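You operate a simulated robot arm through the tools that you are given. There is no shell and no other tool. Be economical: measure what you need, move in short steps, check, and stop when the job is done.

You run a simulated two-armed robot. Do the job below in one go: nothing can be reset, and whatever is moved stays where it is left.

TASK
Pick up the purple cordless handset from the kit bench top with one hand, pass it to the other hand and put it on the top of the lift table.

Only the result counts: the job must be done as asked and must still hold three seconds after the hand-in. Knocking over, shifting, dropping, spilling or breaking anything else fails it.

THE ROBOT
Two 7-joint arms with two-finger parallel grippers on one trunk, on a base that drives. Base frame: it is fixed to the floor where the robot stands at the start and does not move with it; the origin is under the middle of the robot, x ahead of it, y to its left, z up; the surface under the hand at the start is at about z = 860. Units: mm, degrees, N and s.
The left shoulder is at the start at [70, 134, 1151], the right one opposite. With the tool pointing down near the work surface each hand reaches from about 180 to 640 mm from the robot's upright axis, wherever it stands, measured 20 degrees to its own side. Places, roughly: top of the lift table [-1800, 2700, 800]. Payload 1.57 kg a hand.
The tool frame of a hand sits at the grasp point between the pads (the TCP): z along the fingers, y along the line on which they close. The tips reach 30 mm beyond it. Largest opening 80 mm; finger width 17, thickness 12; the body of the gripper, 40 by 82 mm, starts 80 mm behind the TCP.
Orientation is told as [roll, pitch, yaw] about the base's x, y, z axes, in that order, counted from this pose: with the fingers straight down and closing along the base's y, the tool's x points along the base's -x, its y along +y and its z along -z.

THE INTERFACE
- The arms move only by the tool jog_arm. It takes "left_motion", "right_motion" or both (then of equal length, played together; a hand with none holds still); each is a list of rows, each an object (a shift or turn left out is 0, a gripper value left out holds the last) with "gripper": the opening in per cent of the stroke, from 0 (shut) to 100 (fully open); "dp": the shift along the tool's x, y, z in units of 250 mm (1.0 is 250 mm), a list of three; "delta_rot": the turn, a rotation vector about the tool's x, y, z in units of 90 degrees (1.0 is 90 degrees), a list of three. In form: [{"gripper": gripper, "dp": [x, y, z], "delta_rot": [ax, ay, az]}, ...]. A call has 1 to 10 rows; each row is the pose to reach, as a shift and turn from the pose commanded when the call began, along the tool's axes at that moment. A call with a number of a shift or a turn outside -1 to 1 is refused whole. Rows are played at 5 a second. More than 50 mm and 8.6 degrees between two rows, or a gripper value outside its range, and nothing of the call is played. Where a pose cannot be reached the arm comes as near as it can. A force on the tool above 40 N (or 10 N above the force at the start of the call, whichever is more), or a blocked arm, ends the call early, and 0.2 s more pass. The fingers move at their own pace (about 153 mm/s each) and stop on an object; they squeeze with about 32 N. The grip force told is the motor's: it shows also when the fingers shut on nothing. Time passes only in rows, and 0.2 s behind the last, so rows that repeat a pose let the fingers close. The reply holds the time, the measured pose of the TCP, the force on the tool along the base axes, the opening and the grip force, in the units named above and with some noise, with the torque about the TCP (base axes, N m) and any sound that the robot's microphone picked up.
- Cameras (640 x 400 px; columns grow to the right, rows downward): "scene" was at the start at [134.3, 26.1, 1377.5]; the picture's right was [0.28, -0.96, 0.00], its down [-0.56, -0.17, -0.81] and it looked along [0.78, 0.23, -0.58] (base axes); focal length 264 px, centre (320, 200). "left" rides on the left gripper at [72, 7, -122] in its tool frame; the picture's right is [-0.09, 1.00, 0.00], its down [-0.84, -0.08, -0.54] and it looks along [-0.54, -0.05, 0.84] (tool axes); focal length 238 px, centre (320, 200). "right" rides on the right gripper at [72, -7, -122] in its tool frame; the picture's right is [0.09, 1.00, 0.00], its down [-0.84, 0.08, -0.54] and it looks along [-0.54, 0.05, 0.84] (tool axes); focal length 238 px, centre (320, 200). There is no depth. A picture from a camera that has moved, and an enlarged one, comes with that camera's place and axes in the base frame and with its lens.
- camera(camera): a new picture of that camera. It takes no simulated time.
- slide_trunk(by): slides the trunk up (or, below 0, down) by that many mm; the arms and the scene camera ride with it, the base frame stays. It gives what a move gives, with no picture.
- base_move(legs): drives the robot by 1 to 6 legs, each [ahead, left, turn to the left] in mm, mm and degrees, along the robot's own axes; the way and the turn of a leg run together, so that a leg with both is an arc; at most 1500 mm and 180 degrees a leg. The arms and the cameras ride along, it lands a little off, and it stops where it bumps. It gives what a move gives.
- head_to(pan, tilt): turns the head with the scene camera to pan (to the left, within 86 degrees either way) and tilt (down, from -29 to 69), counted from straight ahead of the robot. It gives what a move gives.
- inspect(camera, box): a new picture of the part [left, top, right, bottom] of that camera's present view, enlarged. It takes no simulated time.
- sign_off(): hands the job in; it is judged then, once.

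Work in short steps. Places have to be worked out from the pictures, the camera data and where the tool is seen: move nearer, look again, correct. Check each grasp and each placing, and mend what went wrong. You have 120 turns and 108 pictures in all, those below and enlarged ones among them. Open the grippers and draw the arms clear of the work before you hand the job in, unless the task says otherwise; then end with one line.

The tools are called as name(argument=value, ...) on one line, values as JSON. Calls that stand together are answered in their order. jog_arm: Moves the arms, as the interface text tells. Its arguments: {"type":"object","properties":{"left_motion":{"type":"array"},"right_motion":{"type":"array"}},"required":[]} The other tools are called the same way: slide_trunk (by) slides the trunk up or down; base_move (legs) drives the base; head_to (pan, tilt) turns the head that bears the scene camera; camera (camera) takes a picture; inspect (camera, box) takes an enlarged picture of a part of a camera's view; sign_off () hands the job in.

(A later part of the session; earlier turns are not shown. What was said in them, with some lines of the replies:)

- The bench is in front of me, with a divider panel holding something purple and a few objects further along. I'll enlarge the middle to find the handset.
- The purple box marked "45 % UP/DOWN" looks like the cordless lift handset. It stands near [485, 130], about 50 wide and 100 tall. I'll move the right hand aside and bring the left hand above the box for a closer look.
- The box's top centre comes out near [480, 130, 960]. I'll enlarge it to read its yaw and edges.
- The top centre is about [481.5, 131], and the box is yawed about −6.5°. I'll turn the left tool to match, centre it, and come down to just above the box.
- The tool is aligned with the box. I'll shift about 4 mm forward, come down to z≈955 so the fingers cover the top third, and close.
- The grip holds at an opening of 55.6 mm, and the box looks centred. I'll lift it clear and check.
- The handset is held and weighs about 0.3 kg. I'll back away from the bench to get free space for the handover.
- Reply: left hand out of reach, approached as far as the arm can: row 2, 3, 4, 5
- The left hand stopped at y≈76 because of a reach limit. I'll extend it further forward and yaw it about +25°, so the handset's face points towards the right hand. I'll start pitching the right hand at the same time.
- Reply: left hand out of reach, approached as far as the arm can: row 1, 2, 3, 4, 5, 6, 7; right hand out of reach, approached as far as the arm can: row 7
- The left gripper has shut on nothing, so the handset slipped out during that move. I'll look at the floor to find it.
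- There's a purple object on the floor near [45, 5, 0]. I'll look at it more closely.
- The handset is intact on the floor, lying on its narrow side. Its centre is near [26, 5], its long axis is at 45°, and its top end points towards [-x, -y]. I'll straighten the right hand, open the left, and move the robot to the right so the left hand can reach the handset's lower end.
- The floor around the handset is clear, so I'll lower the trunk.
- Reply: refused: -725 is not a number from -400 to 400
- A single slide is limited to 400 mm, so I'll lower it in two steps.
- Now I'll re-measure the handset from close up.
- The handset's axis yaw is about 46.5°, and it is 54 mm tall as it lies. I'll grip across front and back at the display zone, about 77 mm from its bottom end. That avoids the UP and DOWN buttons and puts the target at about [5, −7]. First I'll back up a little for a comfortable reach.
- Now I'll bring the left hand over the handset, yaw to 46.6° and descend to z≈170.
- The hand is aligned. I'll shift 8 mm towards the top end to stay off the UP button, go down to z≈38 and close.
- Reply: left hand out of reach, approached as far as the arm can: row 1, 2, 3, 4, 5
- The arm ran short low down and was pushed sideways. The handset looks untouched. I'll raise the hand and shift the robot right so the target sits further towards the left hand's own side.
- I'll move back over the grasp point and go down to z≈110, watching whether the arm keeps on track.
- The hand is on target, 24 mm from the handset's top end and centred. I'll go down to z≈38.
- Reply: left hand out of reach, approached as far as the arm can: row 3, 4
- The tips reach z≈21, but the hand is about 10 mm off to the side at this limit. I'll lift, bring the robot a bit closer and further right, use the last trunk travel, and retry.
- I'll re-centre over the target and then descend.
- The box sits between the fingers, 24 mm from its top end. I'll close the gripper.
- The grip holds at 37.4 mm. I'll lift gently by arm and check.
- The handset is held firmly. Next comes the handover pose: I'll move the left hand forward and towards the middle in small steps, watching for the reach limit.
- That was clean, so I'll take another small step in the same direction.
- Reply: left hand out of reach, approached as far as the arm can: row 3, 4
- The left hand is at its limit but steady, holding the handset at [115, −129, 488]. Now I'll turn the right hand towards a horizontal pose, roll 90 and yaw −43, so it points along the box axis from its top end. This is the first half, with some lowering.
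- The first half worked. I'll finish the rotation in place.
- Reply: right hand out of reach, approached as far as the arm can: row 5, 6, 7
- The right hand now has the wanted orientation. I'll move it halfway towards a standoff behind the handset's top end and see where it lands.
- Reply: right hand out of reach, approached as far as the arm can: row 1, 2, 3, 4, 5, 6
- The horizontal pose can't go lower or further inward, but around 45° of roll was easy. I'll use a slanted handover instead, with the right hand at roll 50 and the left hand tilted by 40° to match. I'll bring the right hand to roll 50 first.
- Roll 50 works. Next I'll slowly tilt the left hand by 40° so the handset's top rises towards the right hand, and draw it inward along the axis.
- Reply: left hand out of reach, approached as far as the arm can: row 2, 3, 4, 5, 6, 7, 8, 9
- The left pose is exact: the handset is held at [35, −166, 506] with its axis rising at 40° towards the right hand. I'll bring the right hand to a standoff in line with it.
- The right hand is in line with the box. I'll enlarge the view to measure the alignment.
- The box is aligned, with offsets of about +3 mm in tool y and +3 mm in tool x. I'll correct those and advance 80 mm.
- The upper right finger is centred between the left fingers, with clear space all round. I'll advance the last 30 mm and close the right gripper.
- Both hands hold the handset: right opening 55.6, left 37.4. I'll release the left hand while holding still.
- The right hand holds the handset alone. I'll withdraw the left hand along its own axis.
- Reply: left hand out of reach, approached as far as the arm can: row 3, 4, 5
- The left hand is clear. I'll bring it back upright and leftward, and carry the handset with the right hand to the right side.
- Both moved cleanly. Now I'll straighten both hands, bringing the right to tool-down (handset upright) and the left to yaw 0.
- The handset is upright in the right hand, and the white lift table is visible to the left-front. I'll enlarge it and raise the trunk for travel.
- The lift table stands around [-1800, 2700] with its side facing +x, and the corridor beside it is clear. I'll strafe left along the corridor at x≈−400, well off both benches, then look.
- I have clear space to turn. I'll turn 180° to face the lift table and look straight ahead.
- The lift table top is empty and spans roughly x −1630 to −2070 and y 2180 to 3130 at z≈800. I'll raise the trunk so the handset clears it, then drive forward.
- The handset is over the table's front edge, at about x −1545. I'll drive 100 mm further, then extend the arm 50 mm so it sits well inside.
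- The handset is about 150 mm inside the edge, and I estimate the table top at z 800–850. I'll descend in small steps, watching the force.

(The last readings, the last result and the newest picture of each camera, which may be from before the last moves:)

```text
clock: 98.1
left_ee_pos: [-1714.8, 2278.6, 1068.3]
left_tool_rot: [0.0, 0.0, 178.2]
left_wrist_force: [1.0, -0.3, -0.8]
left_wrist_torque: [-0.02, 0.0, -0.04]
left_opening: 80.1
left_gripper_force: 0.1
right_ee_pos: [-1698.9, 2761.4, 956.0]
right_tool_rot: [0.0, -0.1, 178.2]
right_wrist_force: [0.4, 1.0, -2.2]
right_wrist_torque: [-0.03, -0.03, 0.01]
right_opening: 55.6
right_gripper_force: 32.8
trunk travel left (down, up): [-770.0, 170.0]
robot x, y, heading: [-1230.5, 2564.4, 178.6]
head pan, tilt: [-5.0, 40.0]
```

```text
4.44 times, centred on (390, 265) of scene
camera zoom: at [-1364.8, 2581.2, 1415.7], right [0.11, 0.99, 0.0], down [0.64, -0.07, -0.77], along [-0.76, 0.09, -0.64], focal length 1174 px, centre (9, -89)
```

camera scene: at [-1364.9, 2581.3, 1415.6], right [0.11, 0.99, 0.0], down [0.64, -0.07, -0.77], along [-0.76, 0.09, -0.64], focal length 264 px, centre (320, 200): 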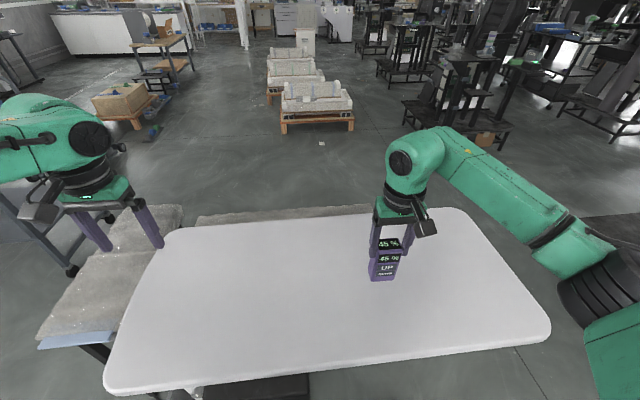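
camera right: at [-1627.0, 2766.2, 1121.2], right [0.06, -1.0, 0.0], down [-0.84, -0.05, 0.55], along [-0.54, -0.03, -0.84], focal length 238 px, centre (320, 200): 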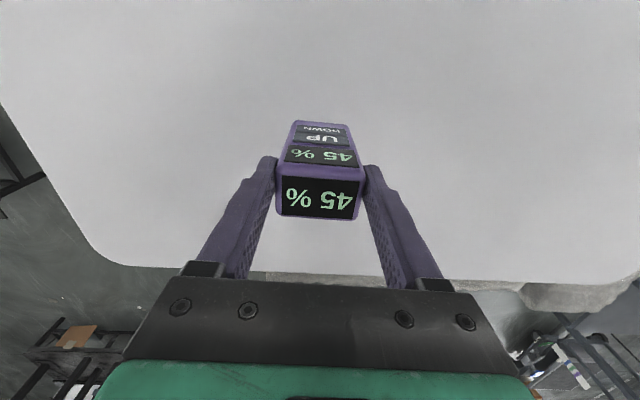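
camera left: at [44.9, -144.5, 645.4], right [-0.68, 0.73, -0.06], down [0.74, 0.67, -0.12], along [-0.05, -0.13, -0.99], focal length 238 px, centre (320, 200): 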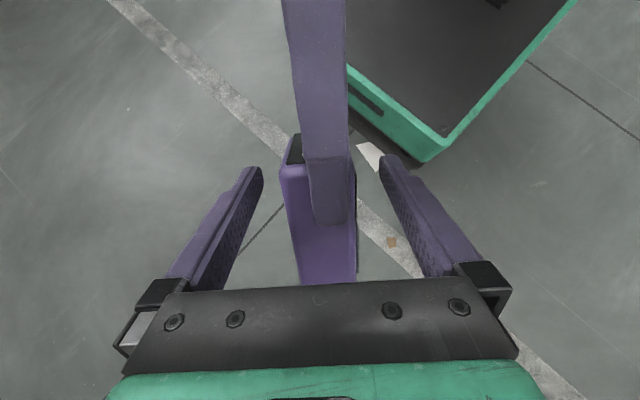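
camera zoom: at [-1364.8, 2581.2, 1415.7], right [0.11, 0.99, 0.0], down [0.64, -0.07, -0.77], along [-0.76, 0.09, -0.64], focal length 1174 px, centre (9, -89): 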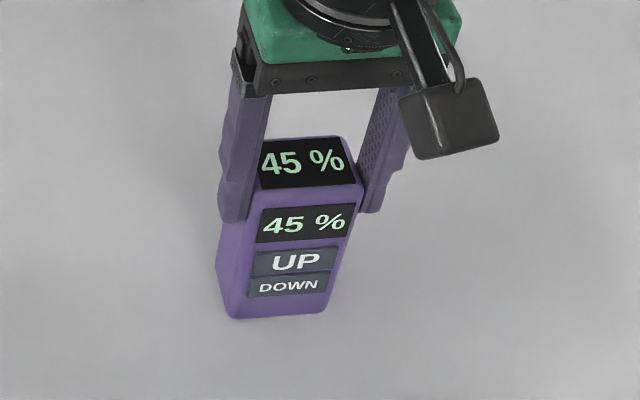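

There's no contact yet with the bottom near z 853. I'll continue in finer steps.

jog_arm(right_motion=[{"gripper": 0, "dp": [0, 0, 0.014]}, {"dp": [0, 0, 0.028]}, {"dp": [0, 0, 0.042]}, {"dp": [0, 0, 0.056]}, {"dp": [0, 0, 0.07]}, {"dp": [0, 0, 0.084]}, {"dp": [0, 0, 0.1]}])

inspect(camera="scene", box=[330, 220, 450, 310])

```text
clock: 99.4
left_ee_pos: [-1711.4, 2278.5, 1067.9]
left_tool_rot: [0.0, -0.2, 178.2]
left_wrist_force: [0.4, -0.7, 0.4]
left_wrist_torque: [0.01, -0.02, 0.04]
left_opening: 80.0
left_gripper_force: 0.1
right_ee_pos: [-1697.4, 2762.1, 943.1]
right_tool_rot: [0.2, -0.6, 178.1]
right_wrist_force: [6.6, 0.7, 18.5]
right_wrist_torque: [0.59, -0.91, -0.16]
right_opening: 55.5
right_gripper_force: 32.0
trunk travel left (down, up): [-770.0, 170.0]
robot x, y, heading: [-1228.8, 2571.2, 178.5]
head pan, tilt: [-5.0, 40.0]
stopped in row 6 (right hand): the force on the tool passed its limit at 42 N (the readings are from after the stop); the commanded pose is now the measured one
```

```text
4.44 times, centred on (390, 265) of scene
camera zoom: at [-1360.9, 2580.2, 1415.9], right [0.11, 0.99, 0.0], down [0.64, -0.07, -0.77], along [-0.76, 0.09, -0.64], focal length 1174 px, centre (9, -89)
```

zoom: 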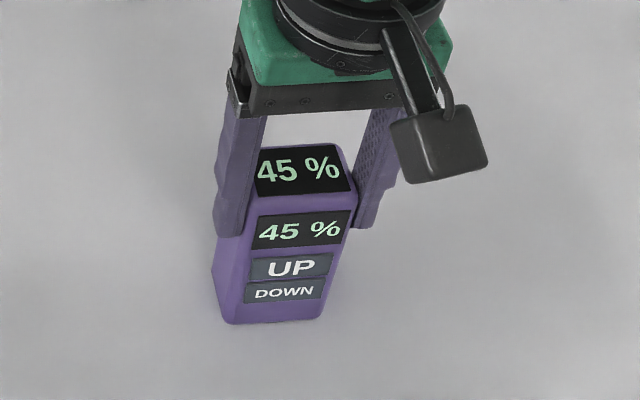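

The handset is on the table and pressing with about 18 N. I'll ease up about 2 mm to relieve it.

jog_arm(right_motion=[{"gripper": 0, "dp": [0, 0, -0.004]}, {"dp": [0, 0, -0.008]}, {"dp": [0, 0, -0.008]}])

```text
clock: 100.2
left_ee_pos: [-1713.8, 2278.9, 1067.1]
left_tool_rot: [0.0, -0.1, 178.1]
left_wrist_force: [0.1, 0.2, -0.7]
left_wrist_torque: [0.0, 0.03, -0.01]
left_opening: 79.7
left_gripper_force: 0.1
right_ee_pos: [-1700.8, 2761.3, 943.5]
right_tool_rot: [0.1, -0.6, 178.2]
right_wrist_force: [1.9, -0.9, 2.6]
right_wrist_torque: [0.02, -0.22, -0.05]
right_opening: 55.5
right_gripper_force: 31.8
trunk travel left (down, up): [-770.0, 170.0]
robot x, y, heading: [-1227.9, 2568.6, 178.6]
head pan, tilt: [-5.0, 40.0]
```

The contact force is now about 3 N, so the handset rests lightly on the table. I'll open the right gripper.

jog_arm(right_motion=[{"gripper": 75}, {"gripper": 100}, {"gripper": 100}, {"gripper": 100}])

camera(camera="right")

```text
clock: 101.2
left_ee_pos: [-1714.1, 2278.7, 1067.5]
left_tool_rot: [0.0, 0.0, 178.2]
left_wrist_force: [0.4, 0.1, 0.3]
left_wrist_torque: [-0.01, -0.01, 0.0]
left_opening: 80.3
left_gripper_force: 0.1
right_ee_pos: [-1701.0, 2762.1, 941.9]
right_tool_rot: [0.1, -0.4, 178.1]
right_wrist_force: [0.6, 0.6, -0.5]
right_wrist_torque: [-0.03, -0.02, 0.01]
right_opening: 80.1
right_gripper_force: 0.0
trunk travel left (down, up): [-770.0, 170.0]
robot x, y, heading: [-1234.4, 2571.1, 178.6]
head pan, tilt: [-5.0, 40.0]
```

```text
46 pictures are left
camera right: at [-1627.4, 2767.2, 1065.9], right [0.06, -1.0, 0.0], down [-0.83, -0.05, 0.55], along [-0.55, -0.03, -0.84], focal length 238 px, centre (320, 200)
```

right: 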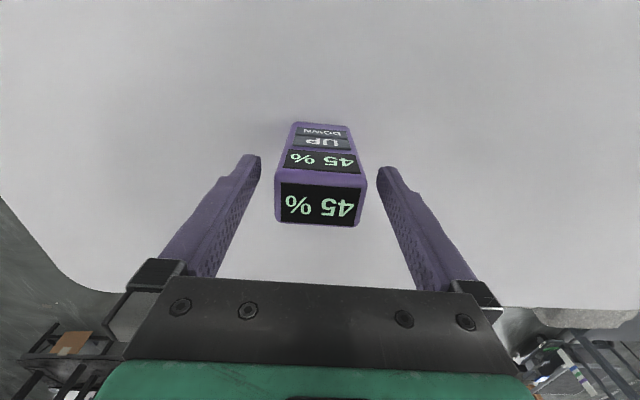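

The handset stands free between the open fingers. I'll raise the right hand straight up, then check.

jog_arm(right_motion=[{"gripper": 100, "dp": [0, 0, -0.08]}, {"dp": [0, 0, -0.2]}, {"dp": [0, 0, -0.36]}, {"dp": [0, 0, -0.52]}, {"dp": [0, 0, -0.52]}])

base_move(legs=[[-400, 0, 0]])

camera(camera="scene")

```text
clock: 102.4
left_ee_pos: [-1715.2, 2278.4, 1067.1]
left_tool_rot: [0.0, 0.0, 178.2]
left_wrist_force: [0.6, 0.1, -0.2]
left_wrist_torque: [0.02, 0.0, 0.0]
left_opening: 80.1
left_gripper_force: 0.0
right_ee_pos: [-1699.9, 2763.4, 1077.0]
right_tool_rot: [0.1, -0.5, 178.2]
right_wrist_force: [0.3, 0.2, -0.6]
right_wrist_torque: [0.0, -0.05, -0.01]
right_opening: 79.9
right_gripper_force: 0.1
trunk travel left (down, up): [-770.0, 170.0]
robot x, y, heading: [-1227.4, 2566.7, 178.9]
head pan, tilt: [-5.0, 40.0]
```

```text
clock: 104.9
left_ee_pos: [-1318.8, 2267.2, 1066.4]
left_tool_rot: [0.0, 0.2, 178.4]
left_wrist_force: [0.9, 0.3, 0.0]
left_wrist_torque: [0.0, 0.01, -0.02]
left_opening: 79.9
left_gripper_force: 0.0
right_ee_pos: [-1306.8, 2752.0, 1075.4]
right_tool_rot: [0.0, -0.5, 178.4]
right_wrist_force: [-0.2, -0.8, 0.5]
right_wrist_torque: [-0.02, 0.0, -0.01]
right_opening: 80.0
right_gripper_force: 0.1
trunk travel left (down, up): [-770.0, 170.0]
robot x, y, heading: [-837.1, 2560.9, 178.9]
head pan, tilt: [-5.0, 40.0]
```

```text
45 pictures are left
camera scene: at [-971.3, 2571.4, 1415.6], right [0.11, 0.99, 0.0], down [0.64, -0.07, -0.77], along [-0.76, 0.08, -0.64], focal length 264 px, centre (320, 200)
```

scene: 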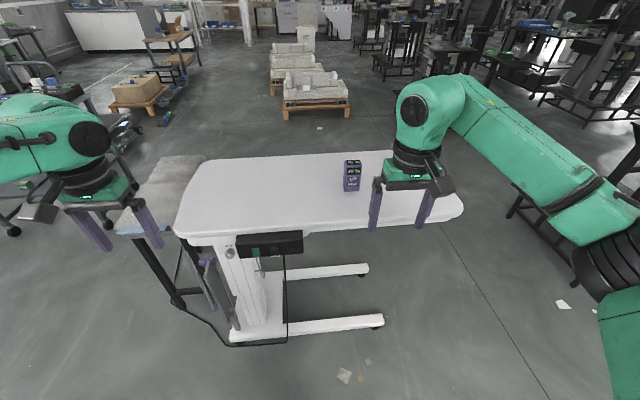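

The handset stands upright on the lift table, with both hands open and clear, so I'm handing in.

sign_off()

```text
The job is handed in.
```

The purple handset is standing upright on the lift table, passed from the left hand to the right and released, but I dropped it on the floor once: after I lifted it off the bench it slipped from the left hand, and I had to pick it up again before the pass; it looked undamaged, and I saw nothing else disturbed.
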